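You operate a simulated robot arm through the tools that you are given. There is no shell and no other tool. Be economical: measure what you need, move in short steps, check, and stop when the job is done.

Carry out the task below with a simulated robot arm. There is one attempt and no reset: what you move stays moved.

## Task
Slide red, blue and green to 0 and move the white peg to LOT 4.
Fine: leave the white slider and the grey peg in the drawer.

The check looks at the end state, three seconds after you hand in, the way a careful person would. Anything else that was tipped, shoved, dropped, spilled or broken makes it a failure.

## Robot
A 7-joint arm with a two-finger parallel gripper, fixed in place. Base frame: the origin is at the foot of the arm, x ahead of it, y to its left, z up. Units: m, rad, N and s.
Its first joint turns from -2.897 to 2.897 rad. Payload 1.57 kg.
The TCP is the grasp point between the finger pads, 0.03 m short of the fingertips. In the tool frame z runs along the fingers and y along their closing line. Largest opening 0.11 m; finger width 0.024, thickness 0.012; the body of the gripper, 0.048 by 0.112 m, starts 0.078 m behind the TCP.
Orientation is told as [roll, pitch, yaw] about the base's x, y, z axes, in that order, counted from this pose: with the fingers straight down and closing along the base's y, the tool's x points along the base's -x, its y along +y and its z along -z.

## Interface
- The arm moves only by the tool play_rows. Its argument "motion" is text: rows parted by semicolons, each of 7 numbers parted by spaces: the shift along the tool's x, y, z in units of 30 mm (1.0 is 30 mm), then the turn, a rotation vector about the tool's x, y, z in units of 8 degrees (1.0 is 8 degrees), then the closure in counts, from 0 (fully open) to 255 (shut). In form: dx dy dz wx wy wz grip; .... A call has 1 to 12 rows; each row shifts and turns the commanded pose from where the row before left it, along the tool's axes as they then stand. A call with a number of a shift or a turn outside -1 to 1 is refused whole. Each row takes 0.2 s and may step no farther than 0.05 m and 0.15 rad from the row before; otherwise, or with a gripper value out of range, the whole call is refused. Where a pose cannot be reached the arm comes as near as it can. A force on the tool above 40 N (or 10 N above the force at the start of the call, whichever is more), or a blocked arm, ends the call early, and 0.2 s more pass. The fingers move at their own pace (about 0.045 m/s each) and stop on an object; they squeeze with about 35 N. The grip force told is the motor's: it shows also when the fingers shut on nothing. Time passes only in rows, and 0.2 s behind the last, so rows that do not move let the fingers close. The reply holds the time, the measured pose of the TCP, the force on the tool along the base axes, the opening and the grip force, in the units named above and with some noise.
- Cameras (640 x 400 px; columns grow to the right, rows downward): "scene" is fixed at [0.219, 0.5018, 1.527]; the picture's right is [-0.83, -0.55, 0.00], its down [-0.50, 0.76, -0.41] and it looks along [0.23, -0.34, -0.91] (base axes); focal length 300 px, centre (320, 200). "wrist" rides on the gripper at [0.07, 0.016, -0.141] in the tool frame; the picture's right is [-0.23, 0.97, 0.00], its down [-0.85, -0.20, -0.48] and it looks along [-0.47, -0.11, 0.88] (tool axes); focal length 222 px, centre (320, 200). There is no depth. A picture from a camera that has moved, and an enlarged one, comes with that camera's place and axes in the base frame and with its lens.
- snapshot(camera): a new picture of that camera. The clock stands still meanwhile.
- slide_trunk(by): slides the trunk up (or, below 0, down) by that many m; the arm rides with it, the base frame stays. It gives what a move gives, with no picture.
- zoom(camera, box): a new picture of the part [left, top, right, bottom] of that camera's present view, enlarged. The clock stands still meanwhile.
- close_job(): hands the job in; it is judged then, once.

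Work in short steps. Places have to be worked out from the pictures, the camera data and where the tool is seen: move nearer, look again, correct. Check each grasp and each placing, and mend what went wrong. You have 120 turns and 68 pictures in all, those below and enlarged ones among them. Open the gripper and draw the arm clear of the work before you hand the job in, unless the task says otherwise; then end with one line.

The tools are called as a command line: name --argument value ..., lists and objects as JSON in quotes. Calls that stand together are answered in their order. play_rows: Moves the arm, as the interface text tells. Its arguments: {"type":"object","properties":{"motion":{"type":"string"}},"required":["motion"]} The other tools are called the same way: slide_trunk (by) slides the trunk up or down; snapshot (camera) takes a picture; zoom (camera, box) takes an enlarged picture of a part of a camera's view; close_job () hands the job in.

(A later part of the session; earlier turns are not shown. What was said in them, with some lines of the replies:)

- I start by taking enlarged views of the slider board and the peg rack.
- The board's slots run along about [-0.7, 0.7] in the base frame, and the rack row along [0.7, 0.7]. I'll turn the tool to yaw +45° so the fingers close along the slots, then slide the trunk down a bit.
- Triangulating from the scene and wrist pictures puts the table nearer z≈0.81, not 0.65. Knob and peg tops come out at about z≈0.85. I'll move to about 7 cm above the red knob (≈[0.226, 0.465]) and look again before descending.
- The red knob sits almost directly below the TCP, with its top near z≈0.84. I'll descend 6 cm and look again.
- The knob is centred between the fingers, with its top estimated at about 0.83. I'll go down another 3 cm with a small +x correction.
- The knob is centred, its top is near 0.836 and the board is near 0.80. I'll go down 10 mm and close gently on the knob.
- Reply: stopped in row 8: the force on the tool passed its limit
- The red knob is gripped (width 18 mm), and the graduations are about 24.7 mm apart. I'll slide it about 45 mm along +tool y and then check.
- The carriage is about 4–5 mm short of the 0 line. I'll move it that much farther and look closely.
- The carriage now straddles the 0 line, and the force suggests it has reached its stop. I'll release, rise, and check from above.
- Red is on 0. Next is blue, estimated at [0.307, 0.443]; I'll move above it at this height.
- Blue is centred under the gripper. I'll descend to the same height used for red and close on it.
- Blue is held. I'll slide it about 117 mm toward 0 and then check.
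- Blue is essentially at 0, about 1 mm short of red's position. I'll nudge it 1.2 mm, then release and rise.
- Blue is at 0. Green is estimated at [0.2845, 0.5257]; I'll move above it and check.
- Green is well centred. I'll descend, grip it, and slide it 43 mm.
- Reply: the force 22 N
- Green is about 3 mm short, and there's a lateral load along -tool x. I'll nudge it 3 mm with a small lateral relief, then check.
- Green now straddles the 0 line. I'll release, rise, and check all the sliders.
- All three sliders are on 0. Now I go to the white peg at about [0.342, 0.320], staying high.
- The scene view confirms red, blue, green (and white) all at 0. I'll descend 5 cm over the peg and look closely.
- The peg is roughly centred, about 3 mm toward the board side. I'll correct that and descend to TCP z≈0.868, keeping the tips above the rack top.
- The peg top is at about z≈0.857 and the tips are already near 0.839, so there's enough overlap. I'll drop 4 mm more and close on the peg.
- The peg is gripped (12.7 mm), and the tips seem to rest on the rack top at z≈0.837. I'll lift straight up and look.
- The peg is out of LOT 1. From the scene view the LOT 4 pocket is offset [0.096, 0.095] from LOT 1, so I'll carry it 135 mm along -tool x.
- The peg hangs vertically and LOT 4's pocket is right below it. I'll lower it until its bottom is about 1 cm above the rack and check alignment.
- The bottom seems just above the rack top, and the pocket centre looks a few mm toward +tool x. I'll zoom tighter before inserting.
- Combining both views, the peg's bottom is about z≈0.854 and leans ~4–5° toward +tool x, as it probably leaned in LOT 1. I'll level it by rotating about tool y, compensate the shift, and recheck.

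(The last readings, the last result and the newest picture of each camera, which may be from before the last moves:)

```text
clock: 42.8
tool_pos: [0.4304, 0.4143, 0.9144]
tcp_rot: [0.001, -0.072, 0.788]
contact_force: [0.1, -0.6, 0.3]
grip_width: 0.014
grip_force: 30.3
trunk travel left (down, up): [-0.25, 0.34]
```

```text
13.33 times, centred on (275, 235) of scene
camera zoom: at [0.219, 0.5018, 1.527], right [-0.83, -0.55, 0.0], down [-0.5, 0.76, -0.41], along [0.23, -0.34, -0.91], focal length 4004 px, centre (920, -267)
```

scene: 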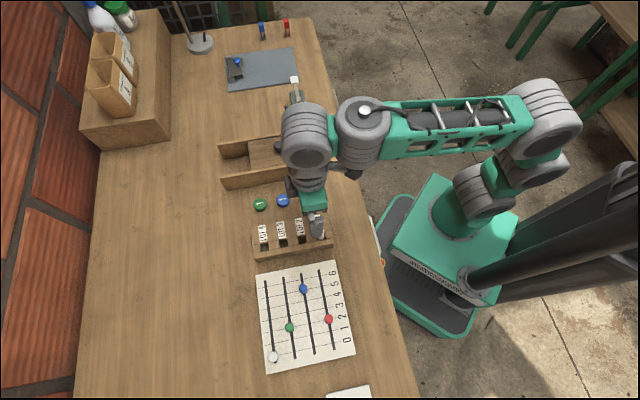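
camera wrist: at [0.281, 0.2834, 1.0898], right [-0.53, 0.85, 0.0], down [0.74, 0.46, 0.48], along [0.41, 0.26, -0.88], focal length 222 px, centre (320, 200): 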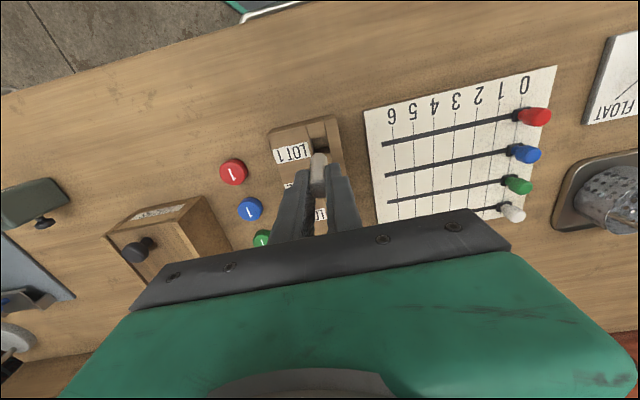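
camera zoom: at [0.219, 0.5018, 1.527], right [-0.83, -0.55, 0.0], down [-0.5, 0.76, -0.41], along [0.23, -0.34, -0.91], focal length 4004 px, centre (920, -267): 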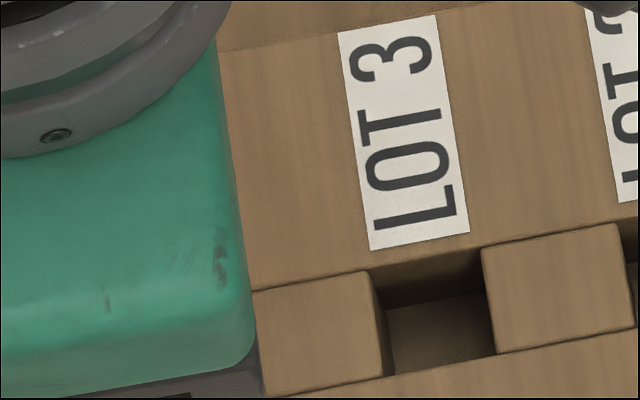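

Recomputed, the pocket centre is about [0.435, 0.416] and the peg bottom is within ~1–2 mm of it. I'll apply a 1 mm correction and descend vertically 2.4 cm to enter the pocket.

play_rows --motion "-0.03 -0.04 0 0 0 0 240;0.015 0 0.2 0 0 0 240;0.015 0 0.2 0 0 0 240;0.015 0 0.2 0 0 0 240;0.015 0 0.2 0 0 0 240;0 0 0 0 0 0 240"

zoom --camera "wrist" --box '[270, 100, 370, 190]'

```text
clock: 44.2
tool_pos: [0.4319, 0.415, 0.8898]
tcp_rot: [0.001, -0.074, 0.787]
contact_force: [-0.1, 0.5, -0.1]
grip_width: 0.014
grip_force: 30.2
trunk travel left (down, up): [-0.25, 0.34]
```

```text
4.44 times, centred on (320, 145) of wrist
camera zoom: at [0.3661, 0.3704, 1.027], right [-0.53, 0.85, 0.02], down [0.72, 0.44, 0.54], along [0.45, 0.3, -0.84], focal length 987 px, centre (320, 444)
```

zoom: 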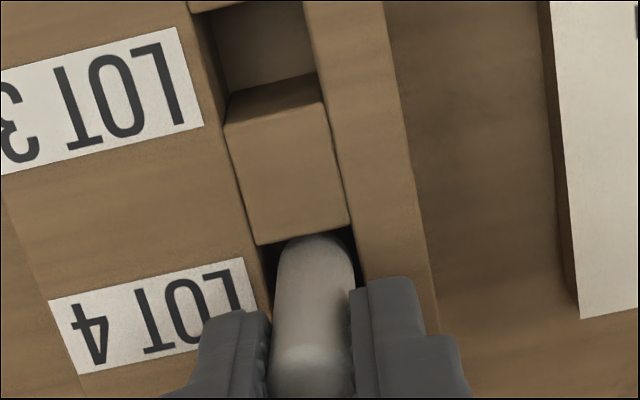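

The peg's bottom is entering the pocket without contact. I'll continue down slowly.

play_rows --motion "0.01 -0.02 0.15 0 0 0 240;0.01 0 0.15 0 0 0 240;0.01 0 0.15 0 0 0 240;0 0 0 0 0 0 240"

zoom --camera "wrist" --box '[270, 100, 370, 190]'

```text
clock: 45.2
tool_pos: [0.4328, 0.4156, 0.8777]
tcp_rot: [0.002, -0.073, 0.789]
contact_force: [-0.8, 0.1, 0.6]
grip_width: 0.0142
grip_force: 30.6
trunk travel left (down, up): [-0.25, 0.34]
```

```text
4.44 times, centred on (320, 145) of wrist
camera zoom: at [0.3659, 0.3708, 1.014], right [-0.53, 0.85, 0.02], down [0.72, 0.44, 0.54], along [0.45, 0.3, -0.84], focal length 987 px, centre (320, 444)
```

zoom: 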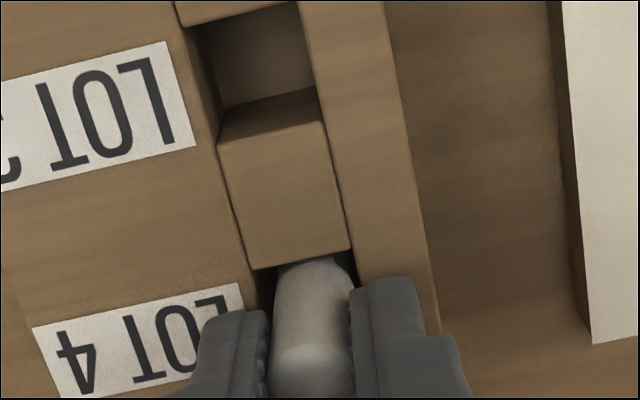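

It's in the pocket with no contact force. I'll go down 8 mm more, then release.

play_rows --motion "0.01 0 0.1 0 0 0 240;0.01 0 0.1 0 0 0 240;0 0 0.06 0 0 0 240;0 0 0 0 0 0 240"

```text
clock: 46.2
tool_pos: [0.4321, 0.415, 0.8711]
tcp_rot: [0.002, -0.078, 0.788]
contact_force: [-2.6, -2.5, 16.2]
grip_width: 0.0141
grip_force: 30.4
trunk travel left (down, up): [-0.25, 0.34]
```

It has bottomed out (16 N upward) at about the original depth. I'll open the fingers gently and rise.

play_rows --motion "0 0 -0.04 0 0 0 240;0 0 0 0 0 0 200;0 0 0 0 0 0 180;0 0 0 0 0 0 160;0 0 0 0 0 0 160;-0.02 0 -0.3 0 0 0 160;-0.04 0 -0.6 0 0 0 160;-0.05 0 -0.8 0 0 0 160;-0.05 0 -0.8 0 0 0 160;0 0 0 0 0 0 160"

zoom --camera "wrist" --box '[200, 60, 440, 220]'

```text
clock: 48.4
tool_pos: [0.4319, 0.416, 0.9435]
tcp_rot: [0.002, -0.073, 0.788]
contact_force: [-0.1, -0.5, -1.1]
grip_width: 0.041
grip_force: 0.0
trunk travel left (down, up): [-0.25, 0.34]
```

```text
2.50 times, centred on (320, 140) of wrist
camera zoom: at [0.3657, 0.3702, 1.0803], right [-0.53, 0.85, 0.02], down [0.72, 0.44, 0.54], along [0.45, 0.3, -0.84], focal length 555 px, centre (320, 350)
```

zoom: 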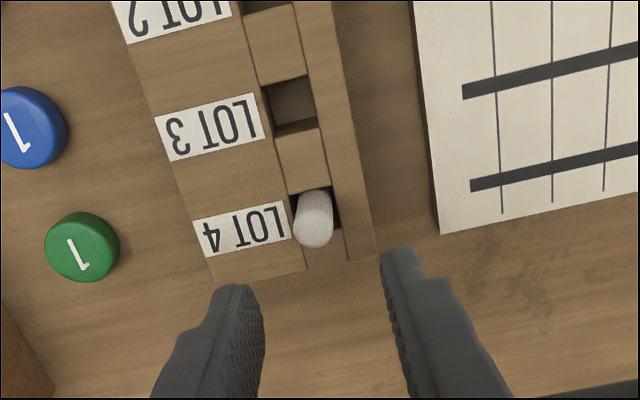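

The peg stands in LOT 4. I'll rise, level the tool, and back away for a final scene check.

play_rows --motion "0 0 -1 0 0.25 0 160;0 0 -1 0 0.25 0 160;0 0 -1 0 0 0 100;0 0 -1 0 0 0 50;0.9 -0.9 0 0 0 0 0;0.9 -0.9 0 0 0 0 0;0.9 -0.9 0 0 0 0 0;0.9 -0.9 0 0 0 0 0;0.9 -0.9 0 0 0 0 0;0.9 -0.9 0 0 0 0 0;0 0 0 0 0 0 0"

snapshot --camera "scene"

zoom --camera "scene" --box '[230, 200, 390, 380]'

```text
clock: 49.0
tool_pos: [0.4325, 0.4159, 1.0026]
tcp_rot: [0.003, -0.025, 0.788]
contact_force: [10.9, 24.2, -34.8]
grip_width: 0.0633
grip_force: 0.1
out of reach, approached as far as the arm can: row 3
trunk travel left (down, up): [-0.25, 0.34]
stopped in row 3: the force on the tool passed its limit (the readings are from after the stop); the commanded pose is now the measured one
```

```text
22 pictures are left
```

scene: 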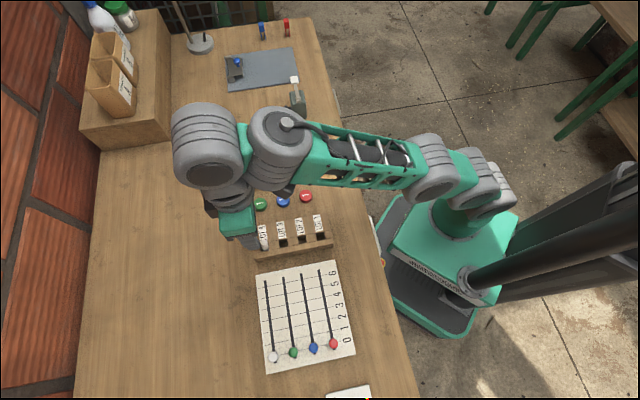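

```text
2.22 times, centred on (310, 290) of scene
camera zoom: at [0.219, 0.5018, 1.527], right [-0.83, -0.55, 0.0], down [-0.5, 0.76, -0.41], along [0.23, -0.34, -0.91], focal length 667 px, centre (342, 0)
```

zoom: 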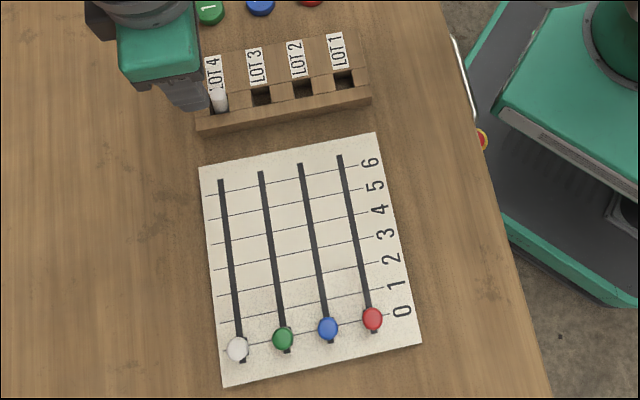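

The stop came from the arm's reach, and nothing is touched. I'll raise with the trunk instead, then retract toward the base.

slide_trunk --by 0.15

play_rows --motion "0.7 -0.4 0 0 0 0 50;0.7 -0.4 0 0 0 0 50;0.7 -0.4 0 0 0 0 50;0.7 -0.4 0 0 0 0 50;0.7 -0.4 0 0 0 0 50;0 0 0 0 0 0 50"

snapshot --camera "scene"

zoom --camera "scene" --box '[210, 120, 350, 270]'

```text
clock: 49.5
tool_pos: [0.4318, 0.4166, 1.0082]
tcp_rot: [0.002, -0.023, 0.784]
contact_force: [5.9, 12.9, -19.3]
grip_width: 0.0668
grip_force: 0.2
trunk travel left (down, up): [-0.257, 0.333]
stopped: the force on the tool passed its limit (the readings are from after the stop); the commanded pose is now the measured one
```

```text
clock: 50.9
tool_pos: [0.4011, 0.2989, 1.0058]
tcp_rot: [0.001, -0.021, 0.787]
contact_force: [-0.3, 0.4, 0.5]
grip_width: 0.0883
grip_force: 0.0
trunk travel left (down, up): [-0.257, 0.333]
```

```text
20 pictures are left
```

scene: 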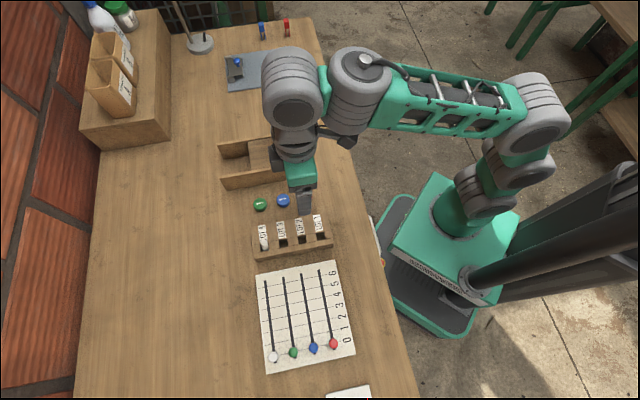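

```text
2.67 times, centred on (280, 195) of scene
camera zoom: at [0.219, 0.5018, 1.527], right [-0.83, -0.55, 0.0], down [-0.5, 0.76, -0.41], along [0.23, -0.34, -0.91], focal length 801 px, centre (427, 213)
```

zoom: 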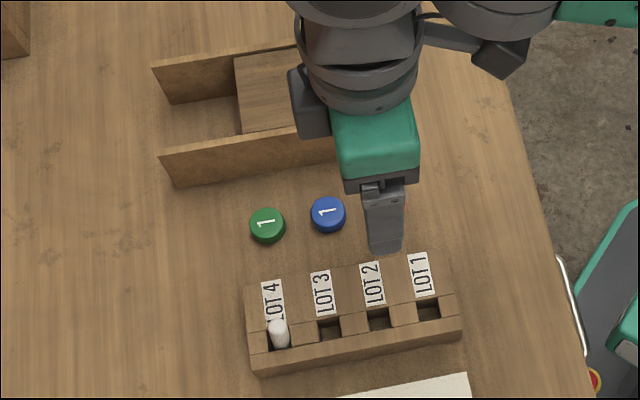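

Peg is in LOT 4 and the rest looks unchanged. I'll raise the arm clear and do a last check.

slide_trunk --by 0.12

snapshot --camera "scene"

snapshot --camera "wrist"

```text
clock: 52.4
tool_pos: [0.401, 0.2991, 1.1263]
tcp_rot: [0.003, -0.021, 0.786]
contact_force: [0.3, 1.0, 0.3]
grip_width: 0.0881
grip_force: 0.1
trunk travel left (down, up): [-0.377, 0.213]
```

```text
18 pictures are left
```

scene: 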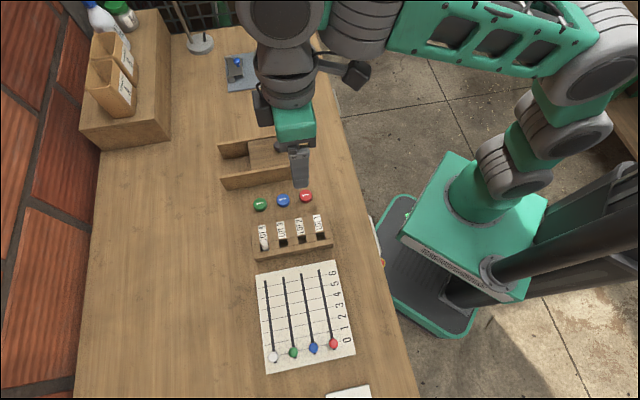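

```text
17 pictures are left
camera wrist: at [0.34, 0.2599, 1.2667], right [-0.53, 0.85, 0.01], down [0.74, 0.46, 0.5], along [0.42, 0.27, -0.87], focal length 222 px, centre (320, 200)
```

wrist: 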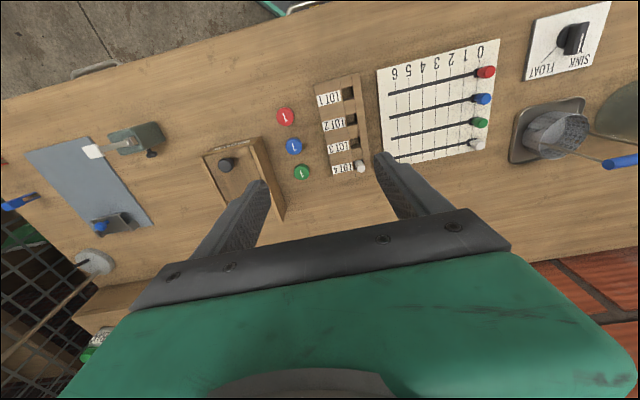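

Sliders red, blue and green are at 0, the white peg is in LOT 4, and everything else is undisturbed. The arm is clear, so I'm handing in.

close_job

```text
The job is handed in.
```

The red, blue and green sliders are at 0 and the white peg is in LOT 4; I left the white slider and the grey peg in the drawer alone.
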